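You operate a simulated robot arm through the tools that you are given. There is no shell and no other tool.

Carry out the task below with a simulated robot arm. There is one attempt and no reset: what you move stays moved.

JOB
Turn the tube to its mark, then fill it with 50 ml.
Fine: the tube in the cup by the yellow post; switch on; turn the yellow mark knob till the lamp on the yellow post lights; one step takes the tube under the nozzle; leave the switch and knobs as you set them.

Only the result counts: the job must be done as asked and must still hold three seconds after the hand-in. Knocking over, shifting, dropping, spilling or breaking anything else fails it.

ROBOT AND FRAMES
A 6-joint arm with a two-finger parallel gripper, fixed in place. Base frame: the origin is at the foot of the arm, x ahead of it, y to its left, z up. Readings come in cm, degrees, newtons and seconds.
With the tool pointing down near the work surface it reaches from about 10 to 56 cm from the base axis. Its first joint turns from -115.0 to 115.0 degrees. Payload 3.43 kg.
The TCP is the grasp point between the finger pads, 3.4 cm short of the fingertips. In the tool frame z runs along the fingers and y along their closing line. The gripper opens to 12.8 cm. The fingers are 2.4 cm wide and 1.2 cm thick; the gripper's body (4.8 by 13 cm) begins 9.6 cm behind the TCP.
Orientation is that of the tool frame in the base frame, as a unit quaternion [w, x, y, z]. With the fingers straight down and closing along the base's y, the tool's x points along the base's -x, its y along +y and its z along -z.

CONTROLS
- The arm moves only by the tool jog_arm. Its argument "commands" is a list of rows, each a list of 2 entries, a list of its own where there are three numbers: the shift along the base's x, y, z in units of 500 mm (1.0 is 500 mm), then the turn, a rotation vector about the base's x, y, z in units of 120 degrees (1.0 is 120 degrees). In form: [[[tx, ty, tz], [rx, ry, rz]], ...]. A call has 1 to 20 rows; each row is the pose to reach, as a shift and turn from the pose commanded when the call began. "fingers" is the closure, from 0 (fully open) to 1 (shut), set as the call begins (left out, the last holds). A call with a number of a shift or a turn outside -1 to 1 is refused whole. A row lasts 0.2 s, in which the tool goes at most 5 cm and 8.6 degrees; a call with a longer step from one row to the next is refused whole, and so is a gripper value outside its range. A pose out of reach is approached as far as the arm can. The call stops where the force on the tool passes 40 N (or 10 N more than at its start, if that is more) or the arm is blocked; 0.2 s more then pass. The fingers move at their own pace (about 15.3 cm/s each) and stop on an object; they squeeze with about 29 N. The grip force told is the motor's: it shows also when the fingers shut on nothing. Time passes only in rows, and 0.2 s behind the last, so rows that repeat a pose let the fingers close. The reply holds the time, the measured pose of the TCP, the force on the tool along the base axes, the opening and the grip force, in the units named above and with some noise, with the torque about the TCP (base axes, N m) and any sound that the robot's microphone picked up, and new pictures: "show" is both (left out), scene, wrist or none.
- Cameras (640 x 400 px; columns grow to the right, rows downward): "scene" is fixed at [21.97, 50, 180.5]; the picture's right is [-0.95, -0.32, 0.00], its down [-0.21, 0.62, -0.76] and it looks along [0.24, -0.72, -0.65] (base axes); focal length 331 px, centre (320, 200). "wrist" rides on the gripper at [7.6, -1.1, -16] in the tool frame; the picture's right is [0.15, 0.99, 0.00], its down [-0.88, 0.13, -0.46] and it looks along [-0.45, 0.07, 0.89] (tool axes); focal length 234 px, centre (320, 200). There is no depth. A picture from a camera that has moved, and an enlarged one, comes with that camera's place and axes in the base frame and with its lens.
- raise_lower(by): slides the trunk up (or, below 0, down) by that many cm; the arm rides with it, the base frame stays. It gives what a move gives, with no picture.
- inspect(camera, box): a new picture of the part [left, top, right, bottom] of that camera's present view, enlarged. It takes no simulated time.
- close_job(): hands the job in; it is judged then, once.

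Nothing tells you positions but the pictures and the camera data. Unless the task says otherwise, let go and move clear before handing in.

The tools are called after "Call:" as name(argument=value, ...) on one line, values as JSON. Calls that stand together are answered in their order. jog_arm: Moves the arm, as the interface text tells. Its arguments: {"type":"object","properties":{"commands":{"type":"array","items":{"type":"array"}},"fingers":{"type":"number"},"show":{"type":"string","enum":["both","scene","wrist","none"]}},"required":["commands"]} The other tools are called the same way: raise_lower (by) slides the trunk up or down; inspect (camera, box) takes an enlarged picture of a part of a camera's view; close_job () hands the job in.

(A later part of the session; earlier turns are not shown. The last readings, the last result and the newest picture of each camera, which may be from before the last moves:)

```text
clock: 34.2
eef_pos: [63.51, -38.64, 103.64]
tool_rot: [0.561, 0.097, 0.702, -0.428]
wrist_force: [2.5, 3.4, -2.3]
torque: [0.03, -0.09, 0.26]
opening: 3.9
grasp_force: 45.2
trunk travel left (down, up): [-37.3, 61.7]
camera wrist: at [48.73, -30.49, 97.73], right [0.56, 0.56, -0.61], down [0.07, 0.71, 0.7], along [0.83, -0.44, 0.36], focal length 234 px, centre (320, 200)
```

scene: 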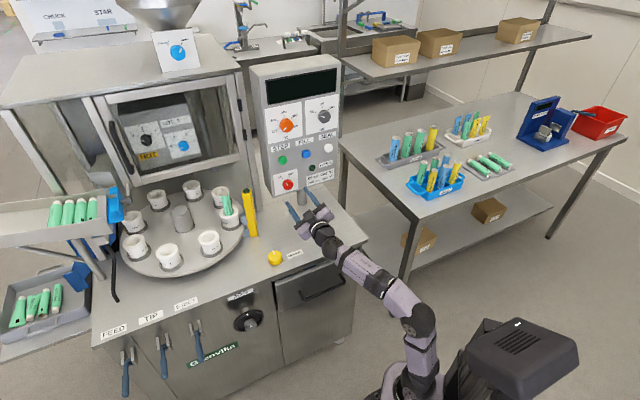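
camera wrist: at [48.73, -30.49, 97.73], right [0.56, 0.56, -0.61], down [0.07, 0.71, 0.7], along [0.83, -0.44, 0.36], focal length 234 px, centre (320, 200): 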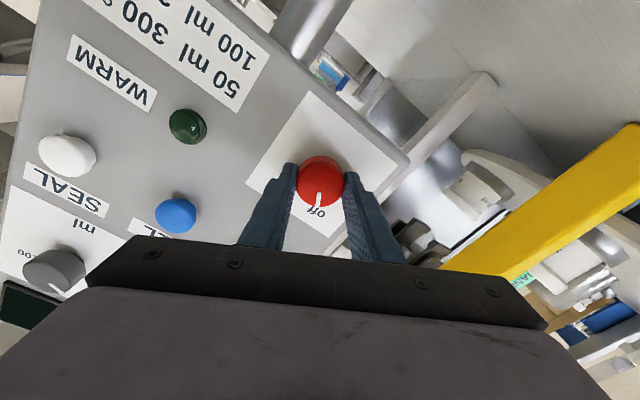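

Gripped. I'll turn the switch 60° clockwise to "on".

Call:
jog_arm(commands=[[[0, 0, 0], [0.0442, -0.0442, 0]], [[0, 0, 0], [0.0884, -0.0884, 0]], [[0, 0, 0], [0.1326, -0.1326, 0]], [[0, 0, 0], [0.1768, -0.1768, 0]], [[0, 0, 0], [0.221, -0.221, 0]], [[0, 0, 0], [0.2652, -0.2652, 0]], [[0, 0, 0], [0.3094, -0.3094, 0]], [[0, 0, 0], [0.3536, -0.3536, 0]]])

Call:
inspect(camera="scene", box=[256, 50, 346, 210])

Call:
inspect(camera="wrist", box=[220, 80, 420, 240])

```text
clock: 36.0
eef_pos: [63.32, -38.75, 103.6]
tool_rot: [0.699, 0.435, 0.56, -0.087]
wrist_force: [-12.7, 10.5, -11.5]
torque: [0.47, 0.44, -0.1]
opening: 3.91
grasp_force: 45.0
trunk travel left (down, up): [-37.3, 61.7]
camera wrist: at [53.98, -25.24, 96.72], right [0.66, 0.65, 0.38], down [-0.56, 0.08, 0.83], along [0.51, -0.75, 0.42], focal length 234 px, centre (320, 200)
```

scene: 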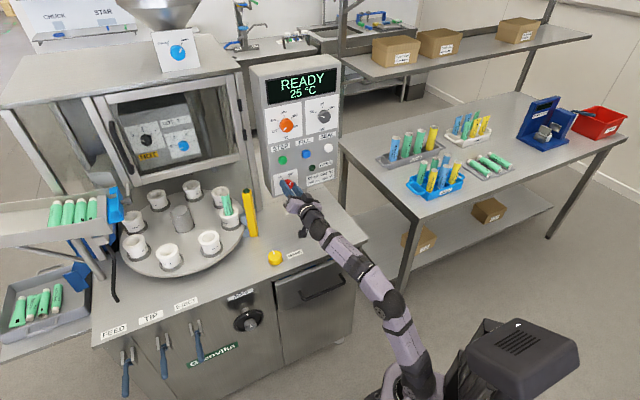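
wrist: 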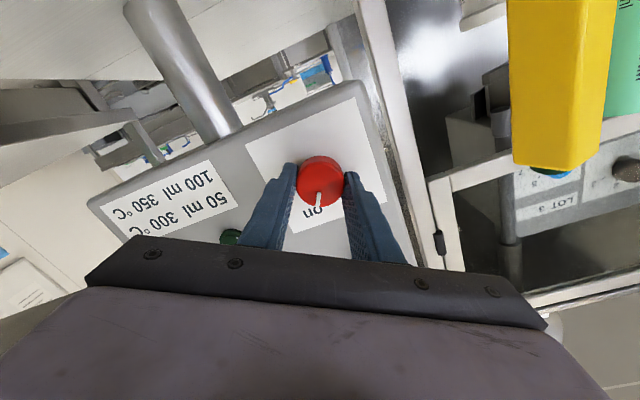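

```text
2.50 times, centred on (301, 130) of scene
camera zoom: at [21.97, 50.0, 180.5], right [-0.95, -0.32, 0.0], down [-0.21, 0.62, -0.76], along [0.24, -0.72, -0.65], focal length 826 px, centre (368, 375)
```

zoom: 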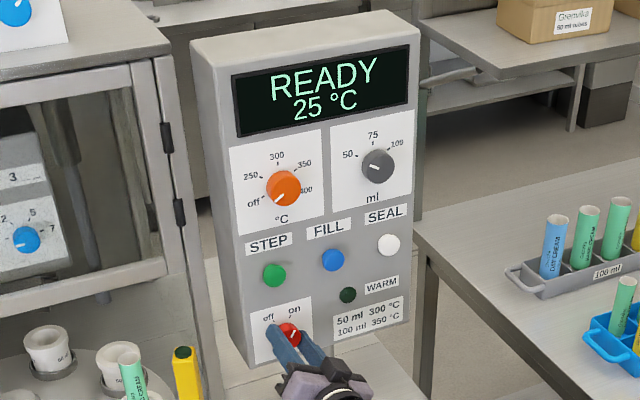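

```text
2.50 times, centred on (320, 160) of wrist
camera zoom: at [53.98, -25.24, 96.72], right [0.66, 0.65, 0.38], down [-0.56, 0.08, 0.83], along [0.51, -0.75, 0.42], focal length 585 px, centre (320, 300)
```

zoom: 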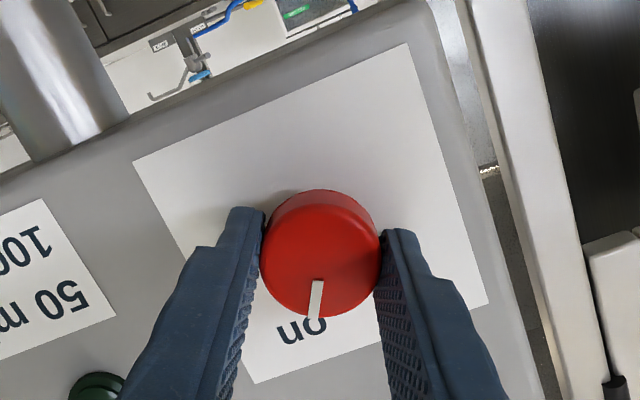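

The display shows READY, so power is on. I'll release and back off, then look at the tube, post and yellow knob.

Call:
jog_arm(commands=[[[0, 0, 0], [0, 0, 0]], [[0, 0, 0], [0, 0, 0]], [[-0.03, 0.03, 0], [0, 0, 0]], [[-0.07, 0.07, 0], [0, 0, 0]], [[-0.12, 0.12, 0], [0, 0, 0]], [[-0.17, 0.17, 0], [0, 0, 0]]], fingers=0.45)

Call:
inspect(camera="scene", box=[210, 180, 310, 280])

Call:
inspect(camera="scene", box=[256, 130, 346, 210])

```text
clock: 37.4
eef_pos: [54.81, -30.24, 103.51]
tool_rot: [0.699, 0.434, 0.561, -0.088]
wrist_force: [-0.6, 0.6, 0.5]
torque: [-0.01, -0.03, 0.0]
opening: 7.05
grasp_force: 0.0
trunk travel left (down, up): [-37.3, 61.7]
camera wrist: at [45.41, -16.78, 96.67], right [0.66, 0.65, 0.38], down [-0.56, 0.08, 0.83], along [0.51, -0.75, 0.42], focal length 234 px, centre (320, 200)
```

scene: 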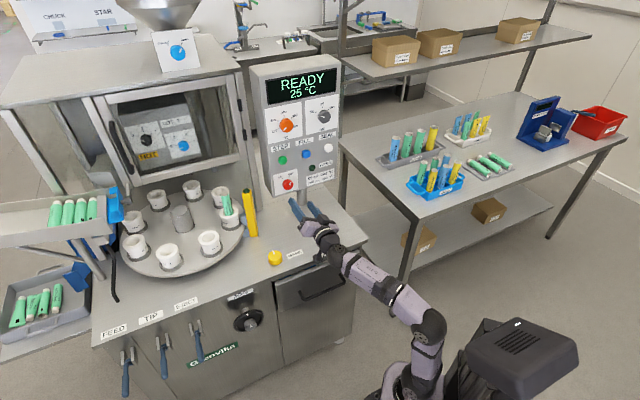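
wrist: 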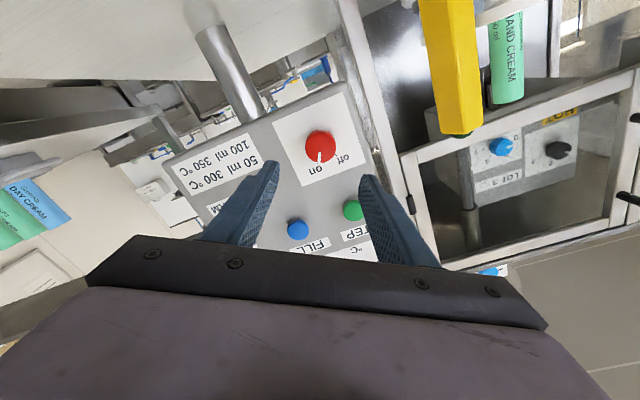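

```text
4.00 times, centred on (260, 230) of scene
camera zoom: at [21.97, 50.0, 180.5], right [-0.95, -0.32, 0.0], down [-0.21, 0.62, -0.76], along [0.24, -0.72, -0.65], focal length 1322 px, centre (560, 80)
```

zoom: 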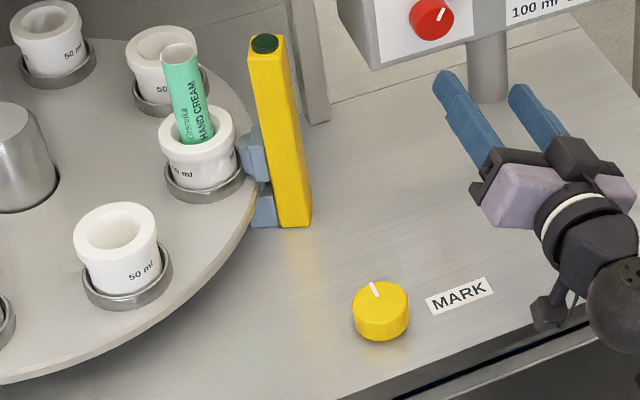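

```text
5.00 times, centred on (301, 170) of scene
camera zoom: at [21.97, 50.0, 180.5], right [-0.95, -0.32, 0.0], down [-0.21, 0.62, -0.76], along [0.24, -0.72, -0.65], focal length 1653 px, centre (415, 350)
```

zoom: 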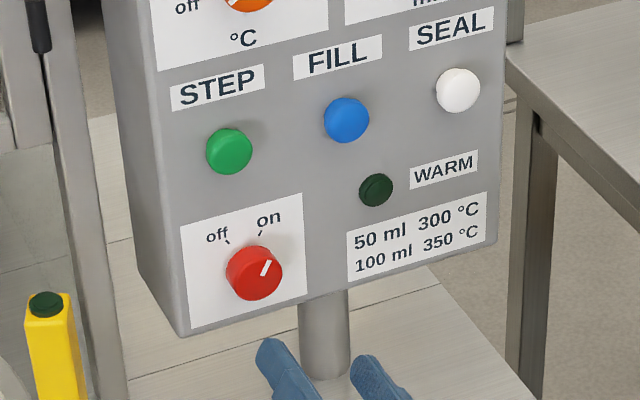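

The switch sits at on. The yellow knob is on the counter near (61.6, -18.2), with its top near z 88.5. I'll un-roll the hand, raise the trunk, then pitch the tool downward.

Call:
jog_arm(commands=[[[0, 0, 0], [-0.0442, 0.0442, 0]], [[0, 0, 0], [-0.0884, 0.0884, 0]], [[0, 0, 0], [-0.1326, 0.1326, 0]], [[0, 0, 0], [-0.1768, 0.1768, 0]]], show="none")

Call:
raise_lower(by=28)

Call:
jog_arm(commands=[[[-0.0198, 0.0198, -0.048], [0.0383, 0.0383, 0]], [[-0.0396, 0.0396, -0.096], [0.0766, 0.0766, 0]], [[-0.0594, 0.0594, -0.144], [0.1149, 0.1149, 0]], [[-0.0792, 0.0792, -0.192], [0.1532, 0.1532, 0]], [[-0.099, 0.099, -0.24], [0.1915, 0.1915, 0]], [[-0.1188, 0.1188, -0.288], [0.2298, 0.2298, 0]], [[-0.1386, 0.1386, -0.336], [0.2681, 0.2681, 0]], [[-0.1584, 0.1584, -0.384], [0.3064, 0.3064, 0]], [[-0.1782, 0.1782, -0.432], [0.3447, 0.3447, 0]], [[-0.198, 0.198, -0.48], [0.383, 0.383, 0]]])

```text
clock: 38.4
eef_pos: [54.7, -30.24, 103.72]
tool_rot: [0.652, 0.275, 0.654, -0.268]
wrist_force: [0.6, 0.6, 0.8]
torque: [0.0, -0.02, 0.0]
opening: 7.03
grasp_force: 0.0
trunk travel left (down, up): [-37.3, 61.7]
```

```text
clock: 41.2
eef_pos: [54.92, -30.17, 131.67]
tool_rot: [0.653, 0.274, 0.654, -0.266]
wrist_force: [0.8, 0.2, -0.7]
torque: [0.02, 0.02, -0.01]
opening: 7.02
grasp_force: 0.1
trunk travel left (down, up): [-65.3, 33.7]
```

```text
clock: 43.4
eef_pos: [45.04, -20.43, 107.67]
tool_rot: [0.196, 0.379, 0.901, -0.081]
wrist_force: [-0.3, -1.1, 0.3]
torque: [0.0, 0.02, 0.03]
opening: 7.03
grasp_force: 0.1
trunk travel left (down, up): [-65.3, 33.7]
camera wrist: at [34.69, -11.33, 119.12], right [0.61, 0.79, -0.06], down [0.52, -0.35, 0.78], along [0.6, -0.51, -0.62], focal length 234 px, centre (320, 200)
```

scene: 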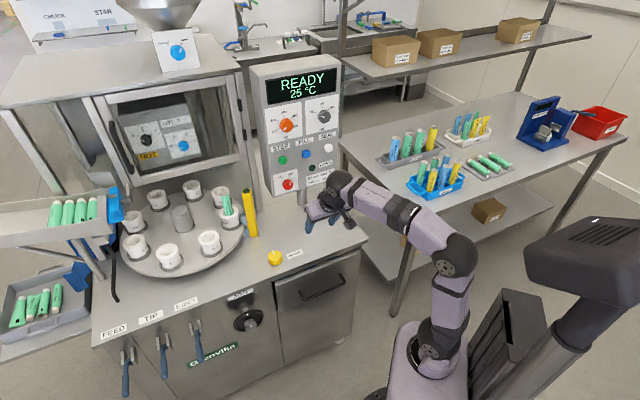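
wrist: 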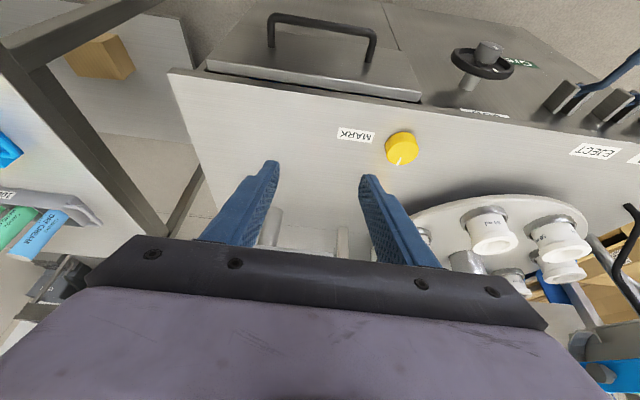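

Call:
inspect(camera="wrist", box=[340, 100, 460, 190])

Call:
inspect(camera="scene", box=[210, 180, 290, 280])

```text
4.44 times, centred on (400, 145) of wrist
camera zoom: at [34.69, -11.33, 119.12], right [0.61, 0.79, -0.06], down [0.52, -0.35, 0.78], along [0.6, -0.51, -0.62], focal length 1041 px, centre (-36, 444)
```

zoom: 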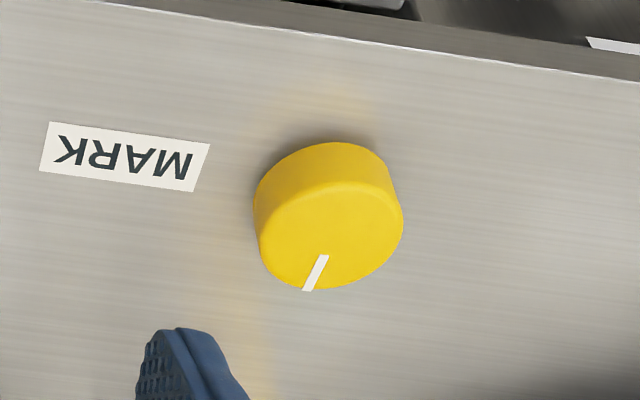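

```text
4.00 times, centred on (250, 230) of scene
camera zoom: at [21.97, 50.0, 180.5], right [-0.95, -0.32, 0.0], down [-0.21, 0.62, -0.76], along [0.24, -0.72, -0.65], focal length 1322 px, centre (600, 80)
```

zoom: 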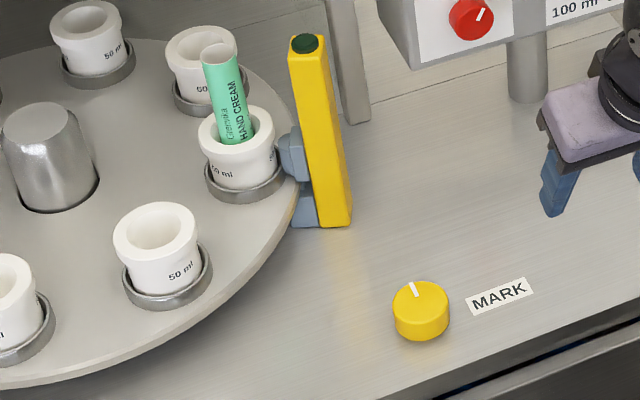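

The knob is centred at about (61.2, -17.5), its top is at z 89.3, and the counter is near z 86. I'll yaw the tool to face along the arm and hover above the knob.

Call:
jog_arm(commands=[[[0.05, 0.011, -0.02], [0, 0, 0.0388]], [[0.1, 0.022, -0.045], [0, 0, 0.0777]], [[0.15, 0.033, -0.07], [0, 0, 0.1165]], [[0.2, 0.044, -0.095], [0, 0, 0.1553]], [[0.25, 0.055, -0.12], [0, 0, 0.1942]], [[0.304, 0.064, -0.14], [0, 0, 0.233]]], fingers=0.375)

Call:
inspect(camera="wrist", box=[220, 80, 420, 220])

```text
clock: 44.8
eef_pos: [60.25, -16.96, 100.79]
tool_rot: [0.211, 0.149, 0.966, -0.031]
wrist_force: [0.5, 0.8, -0.2]
torque: [-0.01, -0.04, -0.02]
opening: 7.99
grasp_force: 0.1
trunk travel left (down, up): [-65.3, 33.7]
camera wrist: at [46.88, -14.0, 112.19], right [0.17, 0.98, -0.06], down [0.62, -0.06, 0.78], along [0.77, -0.17, -0.62], focal length 234 px, centre (320, 200)
```

scene: 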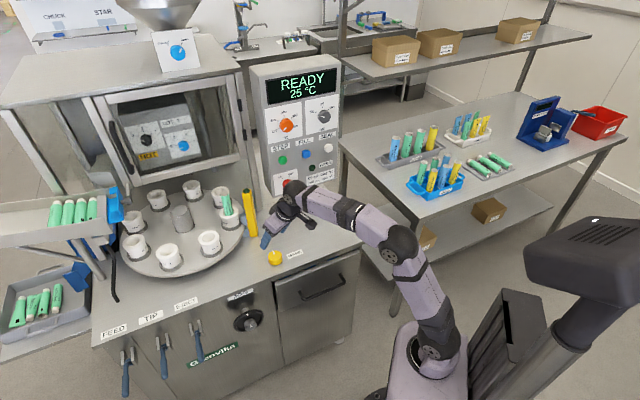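
wrist: 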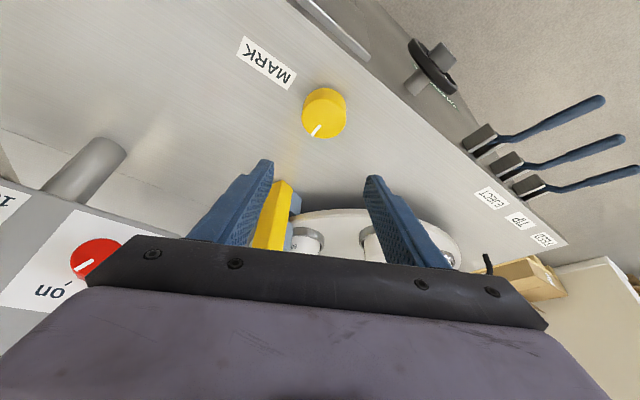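

```text
2.86 times, centred on (320, 150) of wrist
camera zoom: at [46.88, -14.0, 112.19], right [0.17, 0.98, -0.06], down [0.62, -0.06, 0.78], along [0.77, -0.17, -0.62], focal length 669 px, centre (320, 343)
```

zoom: 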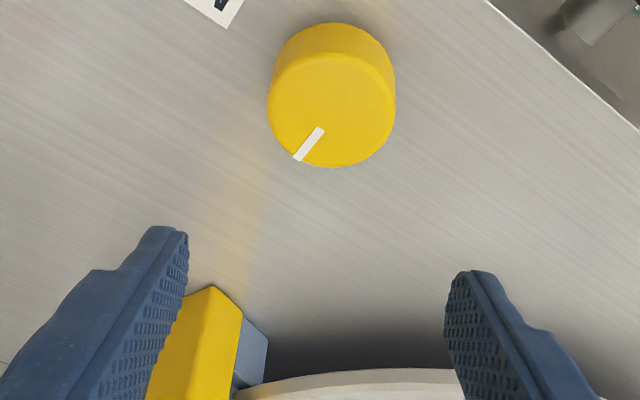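

Knob centre confirmed. I'll descend so the pads straddle it.

Call:
jog_arm(commands=[[[0, -0.002, -0.05], [0, 0, 0]], [[0, -0.004, -0.1], [0, 0, 0]], [[0, -0.006, -0.15], [0, 0, 0]], [[0, -0.006, -0.185], [0, 0, 0]], [[0, -0.006, -0.206], [0, 0, 0]]])

Call:
inspect(camera="scene", box=[210, 180, 310, 280])

```text
clock: 46.0
eef_pos: [60.32, -17.42, 90.46]
tool_rot: [0.212, 0.15, 0.965, -0.031]
wrist_force: [0.1, 0.1, -0.5]
torque: [0.0, -0.03, 0.04]
opening: 8.0
grasp_force: 0.1
trunk travel left (down, up): [-65.3, 33.7]
camera wrist: at [46.83, -14.35, 101.8], right [0.17, 0.98, -0.06], down [0.62, -0.06, 0.78], along [0.77, -0.17, -0.62], focal length 234 px, centre (320, 200)
```

scene: 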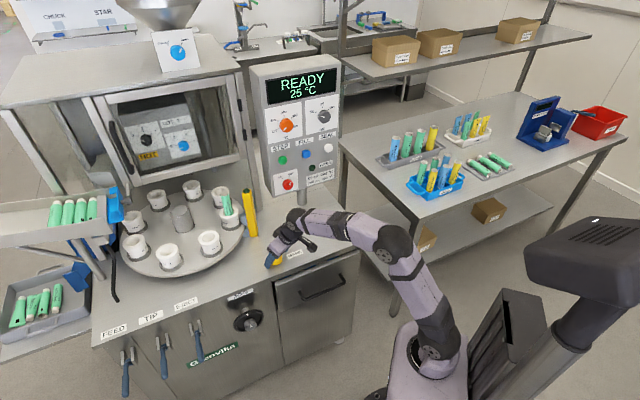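
wrist: 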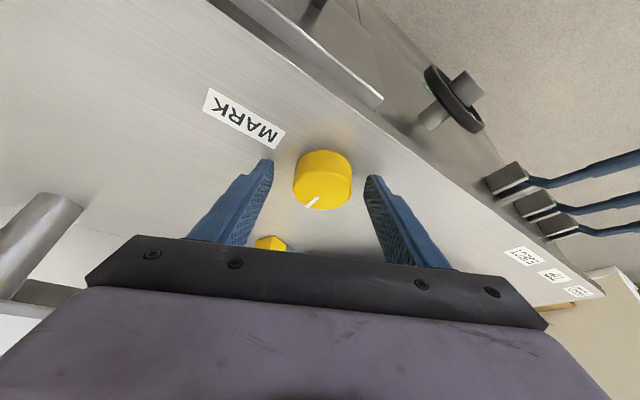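

```text
4.00 times, centred on (260, 230) of scene
camera zoom: at [21.97, 50.0, 180.5], right [-0.95, -0.32, 0.0], down [-0.21, 0.62, -0.76], along [0.24, -0.72, -0.65], focal length 1322 px, centre (560, 80)
```

zoom: 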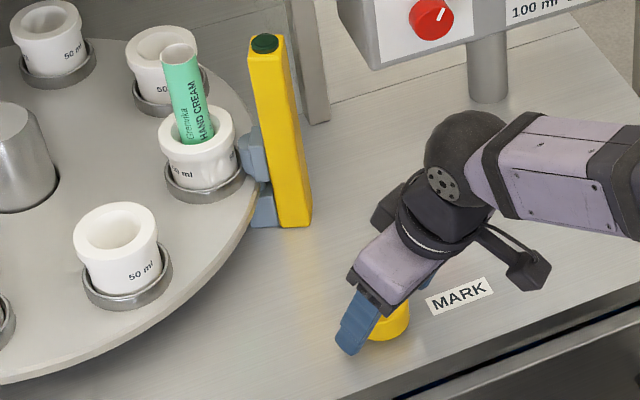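

The fingers flank the knob. While still open I'll pre-yaw -60° about the knob axis, so that a long turning stroke is available.

Call:
jog_arm(commands=[[[0.0005, 0.006, 0], [0, 0, -0.0625]], [[0.001, 0.0085, 0], [0, 0, -0.125]], [[0.0025, 0.011, 0], [0, 0, -0.1875]], [[0.0045, 0.013, 0], [0, 0, -0.25]], [[0.0068, 0.0148, 0], [0, 0, -0.3125]], [[0.0092, 0.0163, 0], [0, 0, -0.375]], [[0.0117, 0.0175, 0], [0, 0, -0.4375]], [[0.0143, 0.0182, 0], [0, 0, -0.5]]])

Call:
inspect(camera="scene", box=[210, 180, 310, 280])

```text
clock: 47.8
eef_pos: [60.97, -16.47, 90.49]
tool_rot: [0.167, 0.613, 0.761, -0.133]
wrist_force: [-0.1, -1.0, 0.8]
torque: [0.0, 0.02, -0.01]
opening: 8.01
grasp_force: 0.2
trunk travel left (down, up): [-65.3, 33.7]
camera wrist: at [56.82, -3.36, 101.81], right [0.94, 0.34, -0.06], down [0.26, -0.57, 0.78], along [0.23, -0.75, -0.62], focal length 234 px, centre (320, 200)
```

scene: 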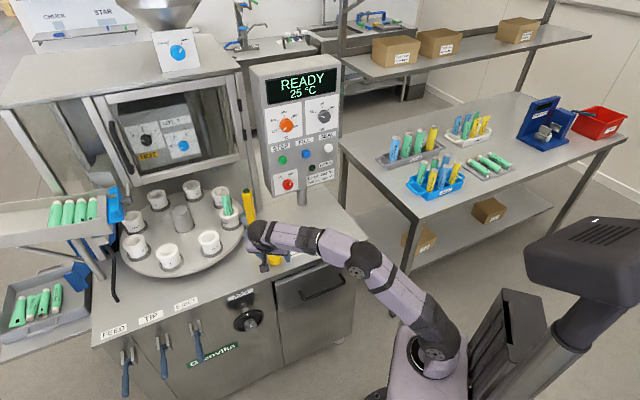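
wrist: 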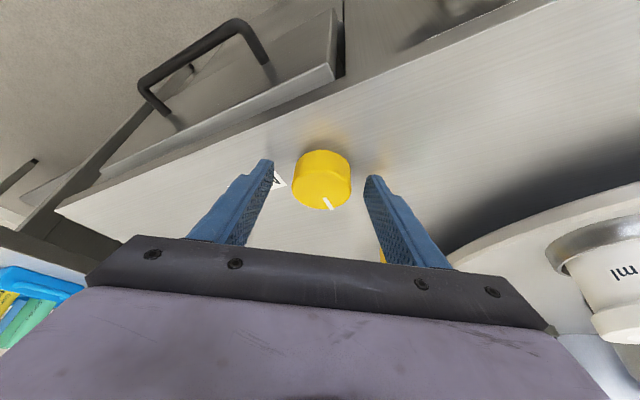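

```text
4.00 times, centred on (260, 230) of scene
camera zoom: at [21.97, 50.0, 180.5], right [-0.95, -0.32, 0.0], down [-0.21, 0.62, -0.76], along [0.24, -0.72, -0.65], focal length 1322 px, centre (560, 80)
```

zoom: 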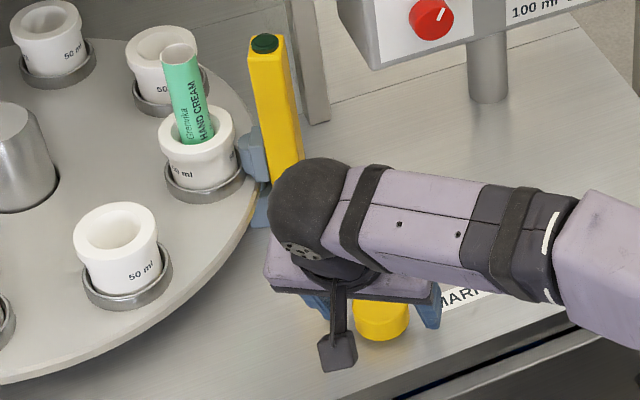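

The knob sits between the pads, and the lamp and tube are visible to the scene camera. I'll close on it.

Call:
jog_arm(commands=[[[0, 0, 0], [0, 0, 0]], [[0, 0, 0], [0, 0, 0]], [[0, 0, 0], [0, 0, 0]]], fingers=1.0, show="wrist")

```text
clock: 48.6
eef_pos: [61.16, -16.48, 90.46]
tool_rot: [0.168, 0.612, 0.762, -0.131]
wrist_force: [9.6, 2.6, 2.2]
torque: [0.13, -0.53, 0.1]
opening: 4.92
grasp_force: 44.7
trunk travel left (down, up): [-65.3, 33.7]
camera wrist: at [56.9, -3.32, 101.84], right [0.94, 0.34, -0.06], down [0.25, -0.57, 0.78], along [0.24, -0.75, -0.62], focal length 234 px, centre (320, 200)
```

wrist: 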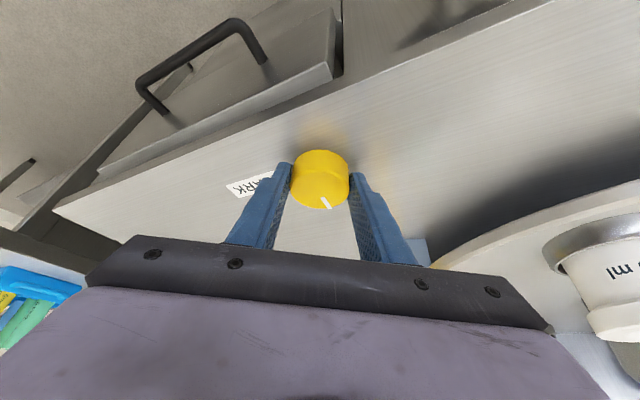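

Call:
jog_arm(commands=[[[0.0006, -0.0005, 0], [0, 0, 0.0417]], [[-0.0012, -0.001, 0], [0, 0, 0.0833]], [[-0.0028, -0.0017, 0], [0, 0, 0.125]], [[-0.0042, -0.0026, 0], [0, 0, 0.1667]]], show="wrist")

Call:
inspect(camera="scene", box=[210, 180, 290, 250])

```text
clock: 49.6
eef_pos: [60.83, -16.47, 90.34]
tool_rot: [0.188, 0.471, 0.856, -0.102]
wrist_force: [8.0, 5.8, 3.5]
torque: [-0.01, -0.57, 0.09]
opening: 4.93
grasp_force: 45.2
trunk travel left (down, up): [-65.3, 33.7]
camera wrist: at [52.36, -5.64, 101.85], right [0.76, 0.64, -0.06], down [0.44, -0.45, 0.78], along [0.48, -0.62, -0.62], focal length 234 px, centre (320, 200)
```

wrist: 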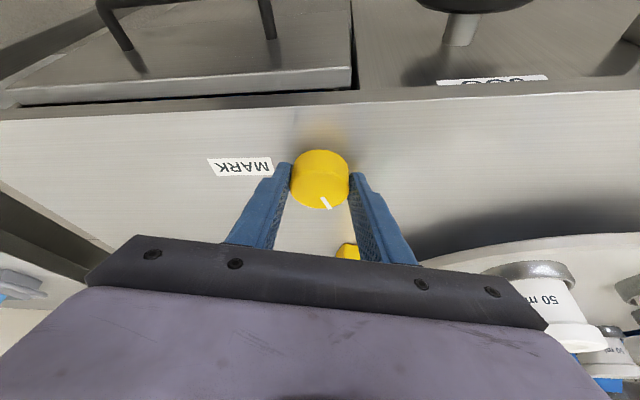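

```text
5.71 times, centred on (250, 215) of scene
camera zoom: at [21.97, 50.0, 180.5], right [-0.95, -0.32, 0.0], down [-0.21, 0.62, -0.76], along [0.24, -0.72, -0.65], focal length 1889 px, centre (720, 114)
```

zoom: 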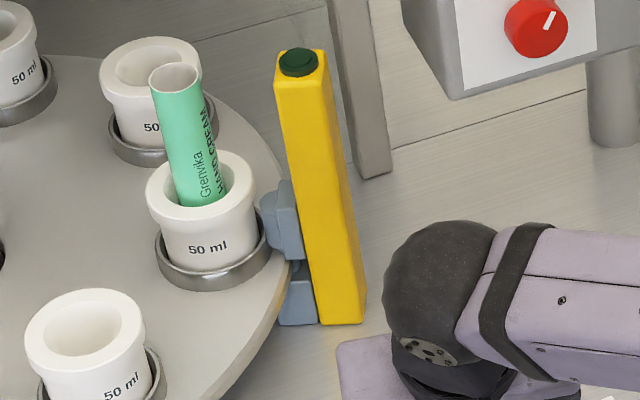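

The tube turns with the knob at about 1:1, and a positive turn brings the text toward the post. I'll zoom in on the tube for the mark.

Call:
inspect(camera="scene", box=[224, 186, 256, 212])

Call:
jog_arm(commands=[[[-0.0018, -0.0008, 0], [0, 0, 0.0417]], [[-0.0029, -0.0018, 0], [0, 0, 0.0833]]], show="none")

Call:
inspect(camera="scene", box=[224, 182, 264, 216])

```text
15.38 times, centred on (240, 199) of scene
camera zoom: at [21.97, 50.0, 180.5], right [-0.95, -0.32, 0.0], down [-0.21, 0.62, -0.76], along [0.24, -0.72, -0.65], focal length 5086 px, centre (1551, 215)
```

zoom: 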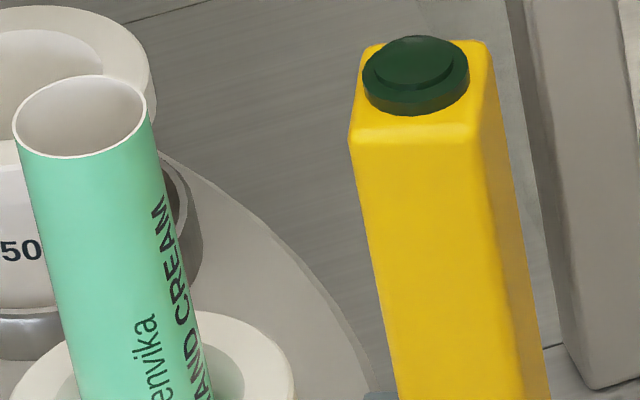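

```text
clock: 50.2
eef_pos: [60.67, -16.7, 90.42]
tool_rot: [0.197, 0.393, 0.894, -0.084]
wrist_force: [9.0, 2.6, 5.2]
torque: [-0.01, -0.46, 0.11]
opening: 4.9
grasp_force: 45.0
trunk travel left (down, up): [-65.3, 33.7]
```

```text
11.76 times, centred on (244, 199) of scene
camera zoom: at [21.97, 50.0, 180.5], right [-0.95, -0.32, 0.0], down [-0.21, 0.62, -0.76], along [0.24, -0.72, -0.65], focal length 3889 px, centre (1214, 212)
```

zoom: 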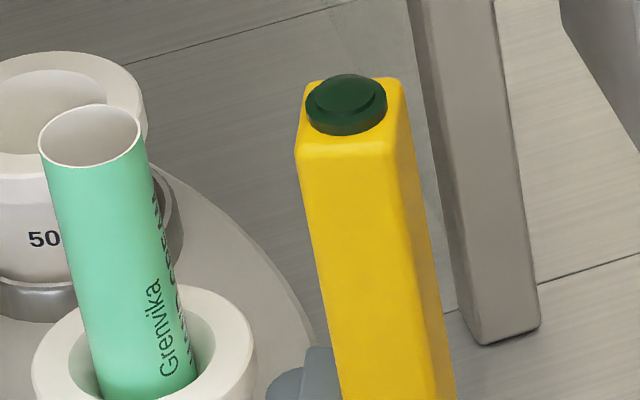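

No mark on this side so far. I'll keep turning in 20° chunks and watch for it.

Call:
jog_arm(commands=[[[-0.0012, -0.0012, 0], [0, 0, 0.0417]], [[-0.0023, -0.0025, 0], [0, 0, 0.0833]], [[-0.0033, -0.0039, 0], [0, 0, 0.125]], [[-0.0041, -0.0054, 0], [0, 0, 0.1667]]], show="none")

Call:
inspect(camera="scene", box=[214, 182, 264, 222])

```text
clock: 51.2
eef_pos: [60.25, -16.98, 90.48]
tool_rot: [0.208, 0.233, 0.949, -0.05]
wrist_force: [9.7, -3.7, 8.0]
torque: [0.11, 0.45, 0.03]
opening: 4.92
grasp_force: 45.5
trunk travel left (down, up): [-65.3, 33.7]
```

```text
10.00 times, centred on (239, 202) of scene
camera zoom: at [21.97, 50.0, 180.5], right [-0.95, -0.32, 0.0], down [-0.21, 0.62, -0.76], along [0.24, -0.72, -0.65], focal length 3306 px, centre (1130, 180)
```

zoom: 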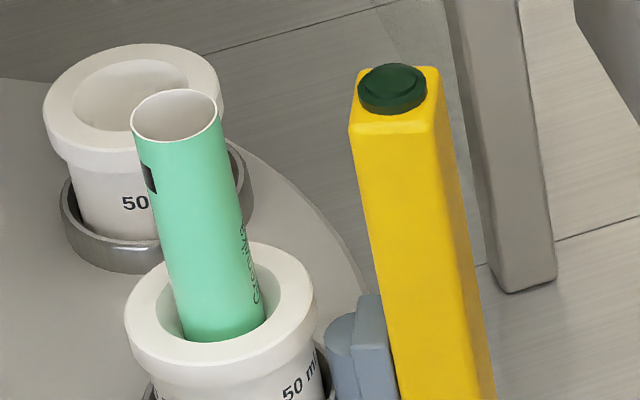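

The dark mark has just appeared at the tube's left edge and needs roughly 120° more to face the post. I'll continue the stroke by 70°.

Call:
jog_arm(commands=[[[-0.001, -0.0021, 0], [0, 0, 0.0583]], [[-0.0016, -0.0044, 0], [0, 0, 0.1167]], [[-0.002, -0.0068, 0], [0, 0, 0.175]], [[-0.0021, -0.0092, 0], [0, 0, 0.2333]], [[-0.0019, -0.0116, 0], [0, 0, 0.2917]], [[-0.0015, -0.0139, 0], [0, 0, 0.35]], [[-0.0008, -0.0162, 0], [0, 0, 0.4083]], [[0.0003, -0.0184, 0], [0, 0, 0.4667]], [[0.0015, -0.0204, 0], [0, 0, 0.525]], [[0.003, -0.0221, 0], [0, 0, 0.5833]]])

Call:
inspect(camera="scene", box=[214, 182, 264, 222])

```text
clock: 53.4
eef_pos: [60.52, -18.28, 90.4]
tool_rot: [0.2, -0.354, 0.91, 0.078]
wrist_force: [2.1, -15.5, 8.7]
torque: [-0.64, 0.44, -0.16]
opening: 4.95
grasp_force: 44.9
trunk travel left (down, up): [-65.3, 33.7]
camera wrist: at [51.13, -28.21, 101.85], right [-0.77, 0.64, -0.06], down [0.36, 0.51, 0.78], along [0.53, 0.58, -0.62], focal length 234 px, centre (320, 200)
```

scene: 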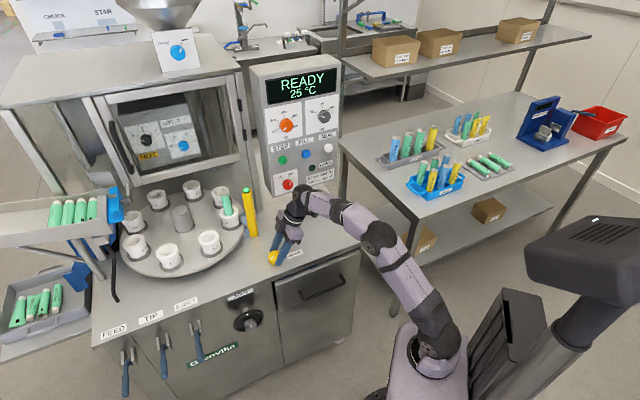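
wrist: 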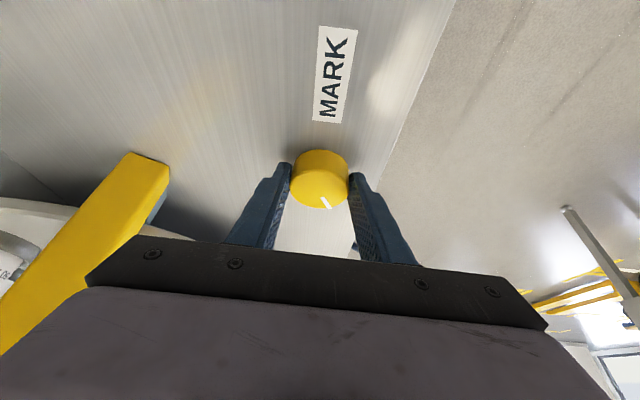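

```text
10.00 times, centred on (239, 202) of scene
camera zoom: at [21.97, 50.0, 180.5], right [-0.95, -0.32, 0.0], down [-0.21, 0.62, -0.76], along [0.24, -0.72, -0.65], focal length 3306 px, centre (1130, 180)
```

zoom: 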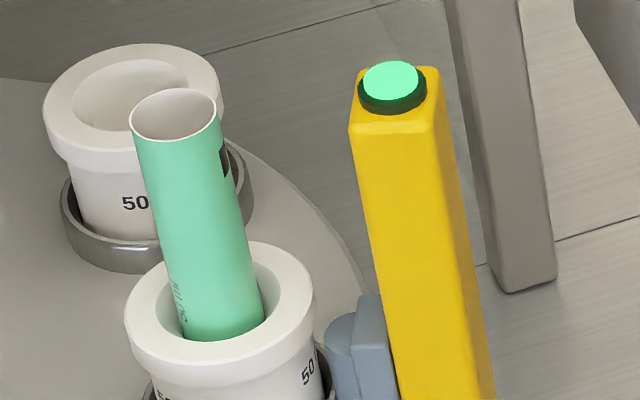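

The lamp on the yellow post is lit. I'll release gently and check that it stays lit.

Call:
jog_arm(commands=[[[0, 0, 0], [0, 0, 0]], [[0, 0, 0], [0, 0, 0]]], fingers=0.375, show="wrist")

Call:
inspect(camera="scene", box=[214, 182, 264, 222])

```text
clock: 54.0
eef_pos: [60.45, -17.96, 90.29]
tool_rot: [0.199, -0.354, 0.91, 0.08]
wrist_force: [0.9, 0.0, -0.3]
torque: [-0.01, 0.02, -0.04]
opening: 8.04
grasp_force: 0.0
trunk travel left (down, up): [-65.3, 33.7]
camera wrist: at [51.14, -27.94, 101.76], right [-0.77, 0.64, -0.06], down [0.36, 0.51, 0.78], along [0.53, 0.58, -0.62], focal length 234 px, centre (320, 200)
```

wrist: 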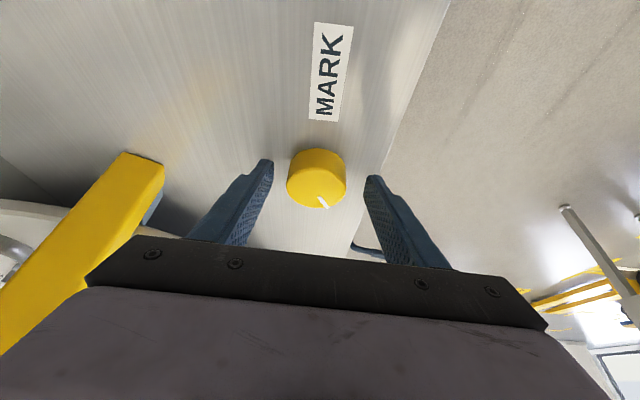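

```text
10.00 times, centred on (239, 202) of scene
camera zoom: at [21.97, 50.0, 180.5], right [-0.95, -0.32, 0.0], down [-0.21, 0.62, -0.76], along [0.24, -0.72, -0.65], focal length 3306 px, centre (1130, 180)
```

zoom: 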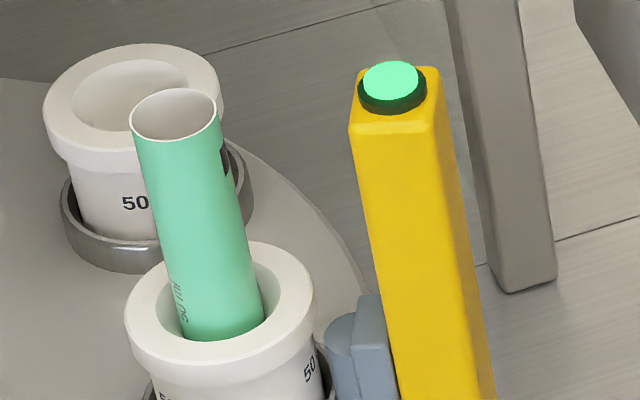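

Still lit after release. I'll lift clear and go back to the tilted stand-off with the tool facing the panel.

Call:
jog_arm(commands=[[[0, 0, 0.05], [0, 0, 0]], [[0, 0, 0.12], [0, 0, 0]], [[0, 0, 0.2], [0, 0, 0]], [[0, 0, 0.28], [0, 0, 0]], [[-0.03, 0, 0.3], [0, 0, -0.0666]], [[-0.06, -0.005, 0.31], [0, 0, -0.1333]], [[-0.09, -0.01, 0.32], [0, 0, -0.2]], [[-0.12, -0.015, 0.33], [0, 0, -0.2666]], [[-0.15, -0.02, 0.34], [0, 0, -0.3333]], [[-0.18, -0.025, 0.345], [0, 0, -0.4]], [[-0.21, -0.03, 0.345], [0, 0, -0.4666]], [[-0.24, -0.035, 0.345], [0, 0, -0.5333]], [[-0.27, -0.04, 0.345], [0, 0, -0.6]], [[-0.29, -0.045, 0.345], [0, 0, -0.6666]], [[-0.309, -0.049, 0.345], [0, 0, -0.7333]]], fingers=1.0)

```text
clock: 57.2
eef_pos: [44.9, -20.49, 107.71]
tool_rot: [0.198, 0.38, 0.9, -0.082]
wrist_force: [-0.9, 0.4, 0.8]
torque: [-0.08, 0.0, -0.04]
opening: 0.01
grasp_force: 33.6
out of reach, approached as far as the arm can: row 4
trunk travel left (down, up): [-65.3, 33.7]
camera wrist: at [34.55, -11.57, 119.1], right [0.62, 0.79, -0.06], down [0.52, -0.35, 0.78], along [0.59, -0.51, -0.62], focal length 234 px, centre (320, 200)
```

scene: 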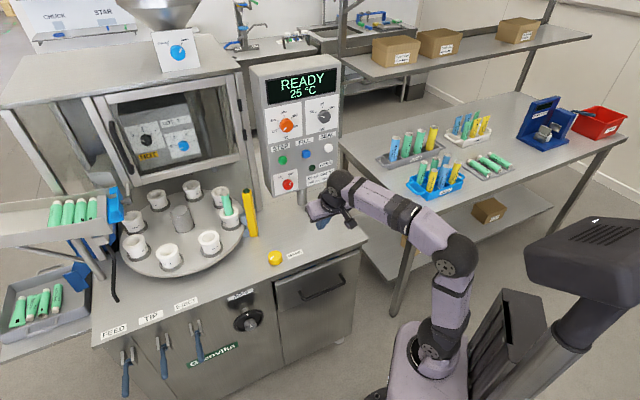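
wrist: 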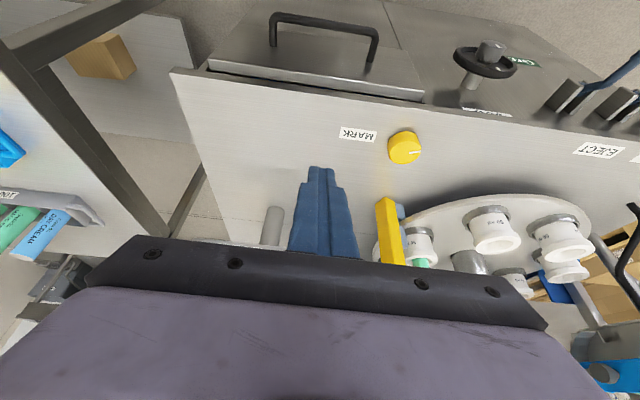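

I closed the fingers at the start of that lift, so I must check that the knob and lamp weren't disturbed.

Call:
inspect(camera="scene", box=[214, 182, 264, 222])

Call:
inspect(camera="scene", box=[250, 230, 320, 280])

Call:
inspect(camera="wrist", box=[340, 100, 460, 190])

```text
10.00 times, centred on (239, 202) of scene
camera zoom: at [21.97, 50.0, 180.5], right [-0.95, -0.32, 0.0], down [-0.21, 0.62, -0.76], along [0.24, -0.72, -0.65], focal length 3306 px, centre (1130, 180)
```

zoom: 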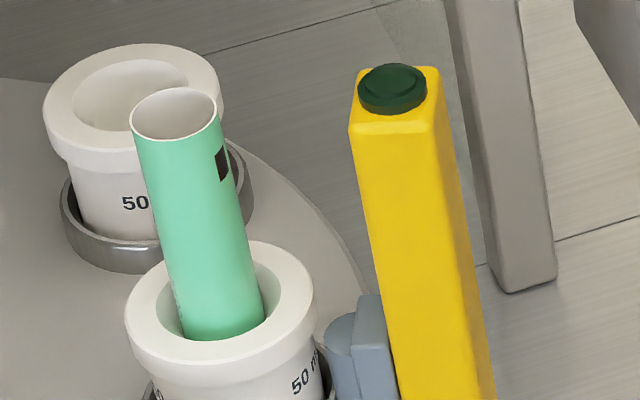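

```text
8.00 times, centred on (285, 255) of scene
camera zoom: at [21.97, 50.0, 180.5], right [-0.95, -0.32, 0.0], down [-0.21, 0.62, -0.76], along [0.24, -0.72, -0.65], focal length 2645 px, centre (600, -240)
```

zoom: 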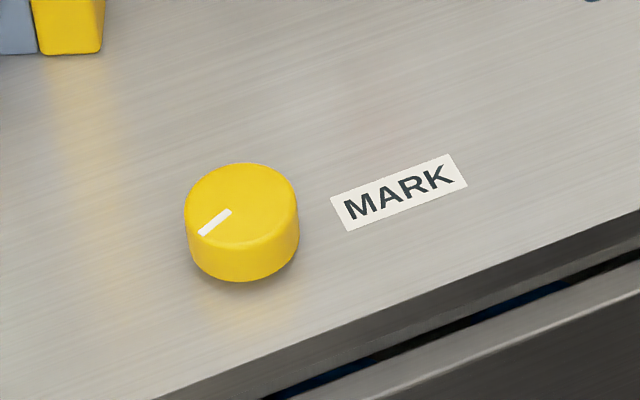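

```text
4.44 times, centred on (400, 145) of wrist
camera zoom: at [34.55, -11.57, 119.1], right [0.62, 0.79, -0.06], down [0.52, -0.35, 0.78], along [0.59, -0.51, -0.62], focal length 1041 px, centre (-36, 444)
```

zoom: 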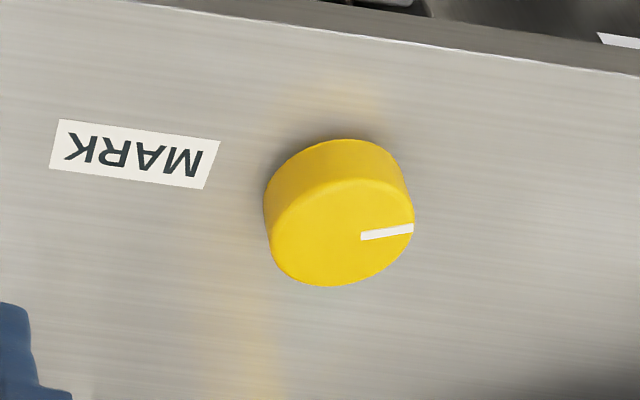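

The closing fingers nudged the knob back about 20° and the lamp went out. I'll redo the fine adjustment: return above the knob with the fingers open, grip it, and turn in small positive steps.

Call:
jog_arm(commands=[[[0.05, 0.011, -0.02], [0, 0, 0.0388]], [[0.1, 0.022, -0.045], [0, 0, 0.0777]], [[0.15, 0.033, -0.07], [0, 0, 0.1165]], [[0.2, 0.044, -0.095], [0, 0, 0.1553]], [[0.25, 0.055, -0.12], [0, 0, 0.1942]], [[0.307, 0.067, -0.14], [0, 0, 0.233]]], fingers=0.375, show="none")

Call:
inspect(camera="wrist", box=[220, 80, 420, 220])

```text
clock: 58.6
eef_pos: [60.42, -17.3, 100.58]
tool_rot: [0.212, 0.149, 0.965, -0.032]
wrist_force: [0.3, -0.2, 0.1]
torque: [0.02, 0.01, 0.02]
opening: 8.0
grasp_force: 0.0
trunk travel left (down, up): [-65.3, 33.7]
```

```text
2.86 times, centred on (320, 150) of wrist
camera zoom: at [47.08, -14.27, 111.94], right [0.17, 0.98, -0.06], down [0.62, -0.06, 0.78], along [0.77, -0.17, -0.62], focal length 669 px, centre (320, 343)
```

zoom: 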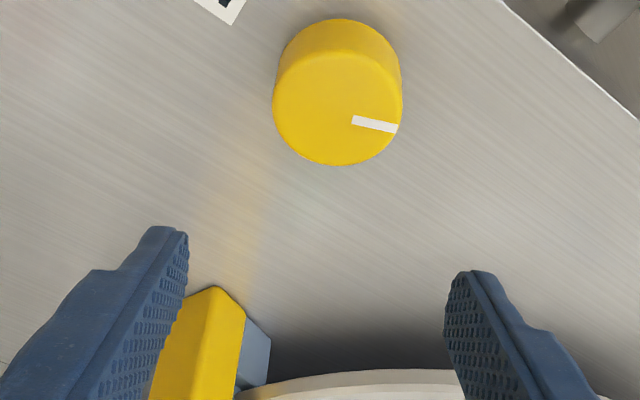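

Call:
jog_arm(commands=[[[0, 0.001, -0.05], [0, 0, 0]], [[-0.001, 0.002, -0.1], [0, 0, 0]], [[-0.002, 0.003, -0.15], [0, 0, 0]], [[-0.002, 0.003, -0.185], [0, 0, 0]], [[-0.002, 0.003, -0.202], [0, 0, 0]]], show="wrist")

Call:
jog_arm(commands=[[[0, 0, 0], [0, 0, 0]], [[0, 0, 0], [0, 0, 0]], [[0, 0, 0], [0, 0, 0]]], fingers=1.0, show="none")

Call:
inspect(camera="scene", box=[214, 182, 264, 222])

```text
clock: 59.8
eef_pos: [60.25, -17.19, 90.43]
tool_rot: [0.212, 0.15, 0.965, -0.031]
wrist_force: [0.3, -0.5, -0.3]
torque: [-0.02, -0.02, 0.0]
opening: 8.01
grasp_force: 0.0
trunk travel left (down, up): [-65.3, 33.7]
camera wrist: at [46.91, -14.03, 101.96], right [0.17, 0.98, -0.06], down [0.62, -0.06, 0.78], along [0.77, -0.17, -0.62], focal length 234 px, centre (320, 200)
```

wrist: 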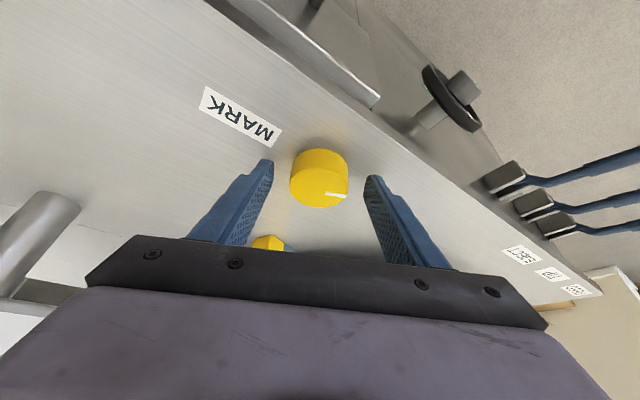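

```text
clock: 60.6
eef_pos: [60.24, -17.16, 90.53]
tool_rot: [0.211, 0.149, 0.965, -0.032]
wrist_force: [-2.6, -3.5, -2.4]
torque: [-0.65, -0.41, -0.03]
opening: 4.91
grasp_force: 44.7
trunk travel left (down, up): [-65.3, 33.7]
```

```text
10.00 times, centred on (239, 202) of scene
camera zoom: at [21.97, 50.0, 180.5], right [-0.95, -0.32, 0.0], down [-0.21, 0.62, -0.76], along [0.24, -0.72, -0.65], focal length 3306 px, centre (1130, 180)
```

zoom: 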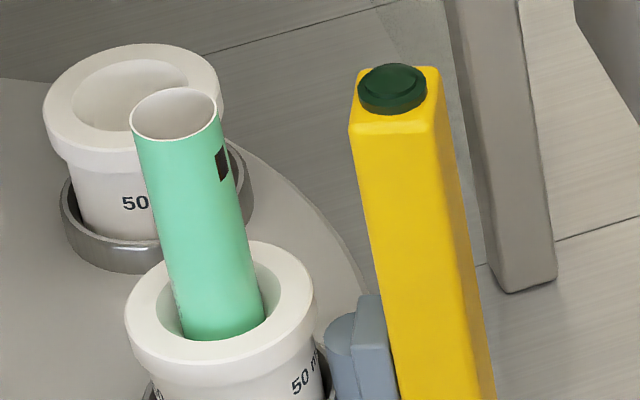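

Gripped again. I'll turn +4° and check.

Call:
jog_arm(commands=[[[-0.0002, -0.0006, 0], [0, 0, 0.0167]], [[-0.0004, -0.0013, 0], [0, 0, 0.0333]]], show="none")

Call:
inspect(camera="scene", box=[214, 182, 264, 222])

Call:
jog_arm(commands=[[[-0.0001, -0.0003, 0], [0, 0, 0.0083]], [[-0.0002, -0.0006, 0], [0, 0, 0.0167]]], show="none")

Call:
inspect(camera="scene", box=[214, 182, 264, 222])

```text
clock: 61.2
eef_pos: [60.27, -17.26, 90.52]
tool_rot: [0.213, 0.117, 0.97, -0.024]
wrist_force: [1.1, -9.1, 0.4]
torque: [-0.27, 0.94, -0.11]
opening: 4.89
grasp_force: 45.3
trunk travel left (down, up): [-65.3, 33.7]
```

```text
10.00 times, centred on (239, 202) of scene
camera zoom: at [21.97, 50.0, 180.5], right [-0.95, -0.32, 0.0], down [-0.21, 0.62, -0.76], along [0.24, -0.72, -0.65], focal length 3306 px, centre (1130, 180)
```

zoom: 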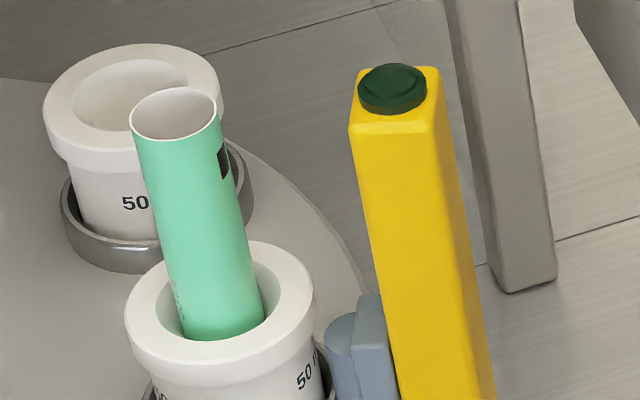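

```text
clock: 61.8
eef_pos: [60.24, -17.3, 90.58]
tool_rot: [0.212, 0.099, 0.972, -0.02]
wrist_force: [1.1, -11.3, -2.1]
torque: [-0.82, 0.22, -0.1]
opening: 4.91
grasp_force: 44.9
trunk travel left (down, up): [-65.3, 33.7]
```

```text
10.00 times, centred on (239, 202) of scene
camera zoom: at [21.97, 50.0, 180.5], right [-0.95, -0.32, 0.0], down [-0.21, 0.62, -0.76], along [0.24, -0.72, -0.65], focal length 3306 px, centre (1130, 180)
```

zoom: 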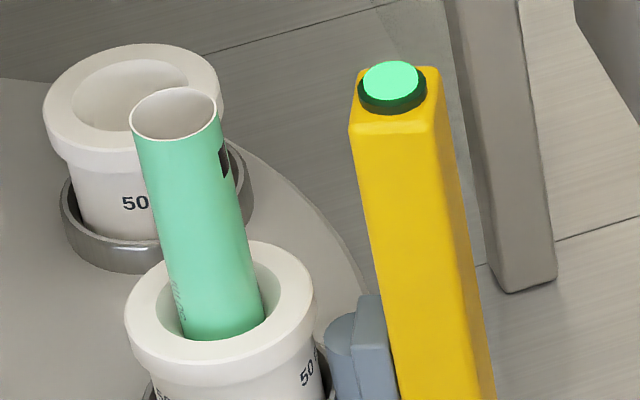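

Lit at about +6°. I'll go 2.5° further so it isn't on the edge of the window.

Call:
jog_arm(commands=[[[-0.0001, -0.0004, 0], [0, 0, 0.0104]], [[-0.0002, -0.0008, 0], [0, 0, 0.0208]]], show="none")

Call:
inspect(camera="scene", box=[214, 182, 264, 222])

```text
clock: 62.4
eef_pos: [60.16, -17.21, 90.53]
tool_rot: [0.213, 0.08, 0.974, -0.015]
wrist_force: [-1.4, -12.1, -4.1]
torque: [-0.65, -0.79, -0.13]
opening: 4.92
grasp_force: 44.8
trunk travel left (down, up): [-65.3, 33.7]
```

```text
10.00 times, centred on (239, 202) of scene
camera zoom: at [21.97, 50.0, 180.5], right [-0.95, -0.32, 0.0], down [-0.21, 0.62, -0.76], along [0.24, -0.72, -0.65], focal length 3306 px, centre (1130, 180)
```

zoom: 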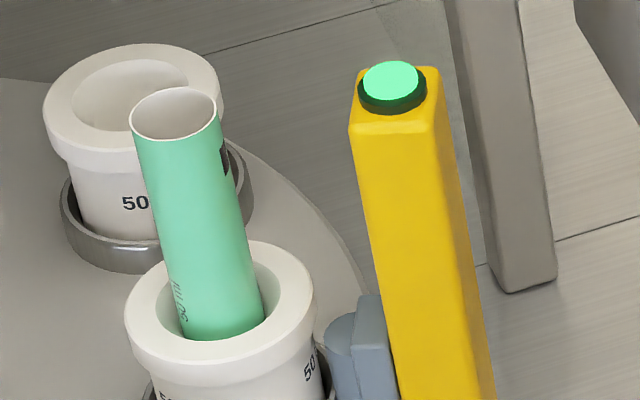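

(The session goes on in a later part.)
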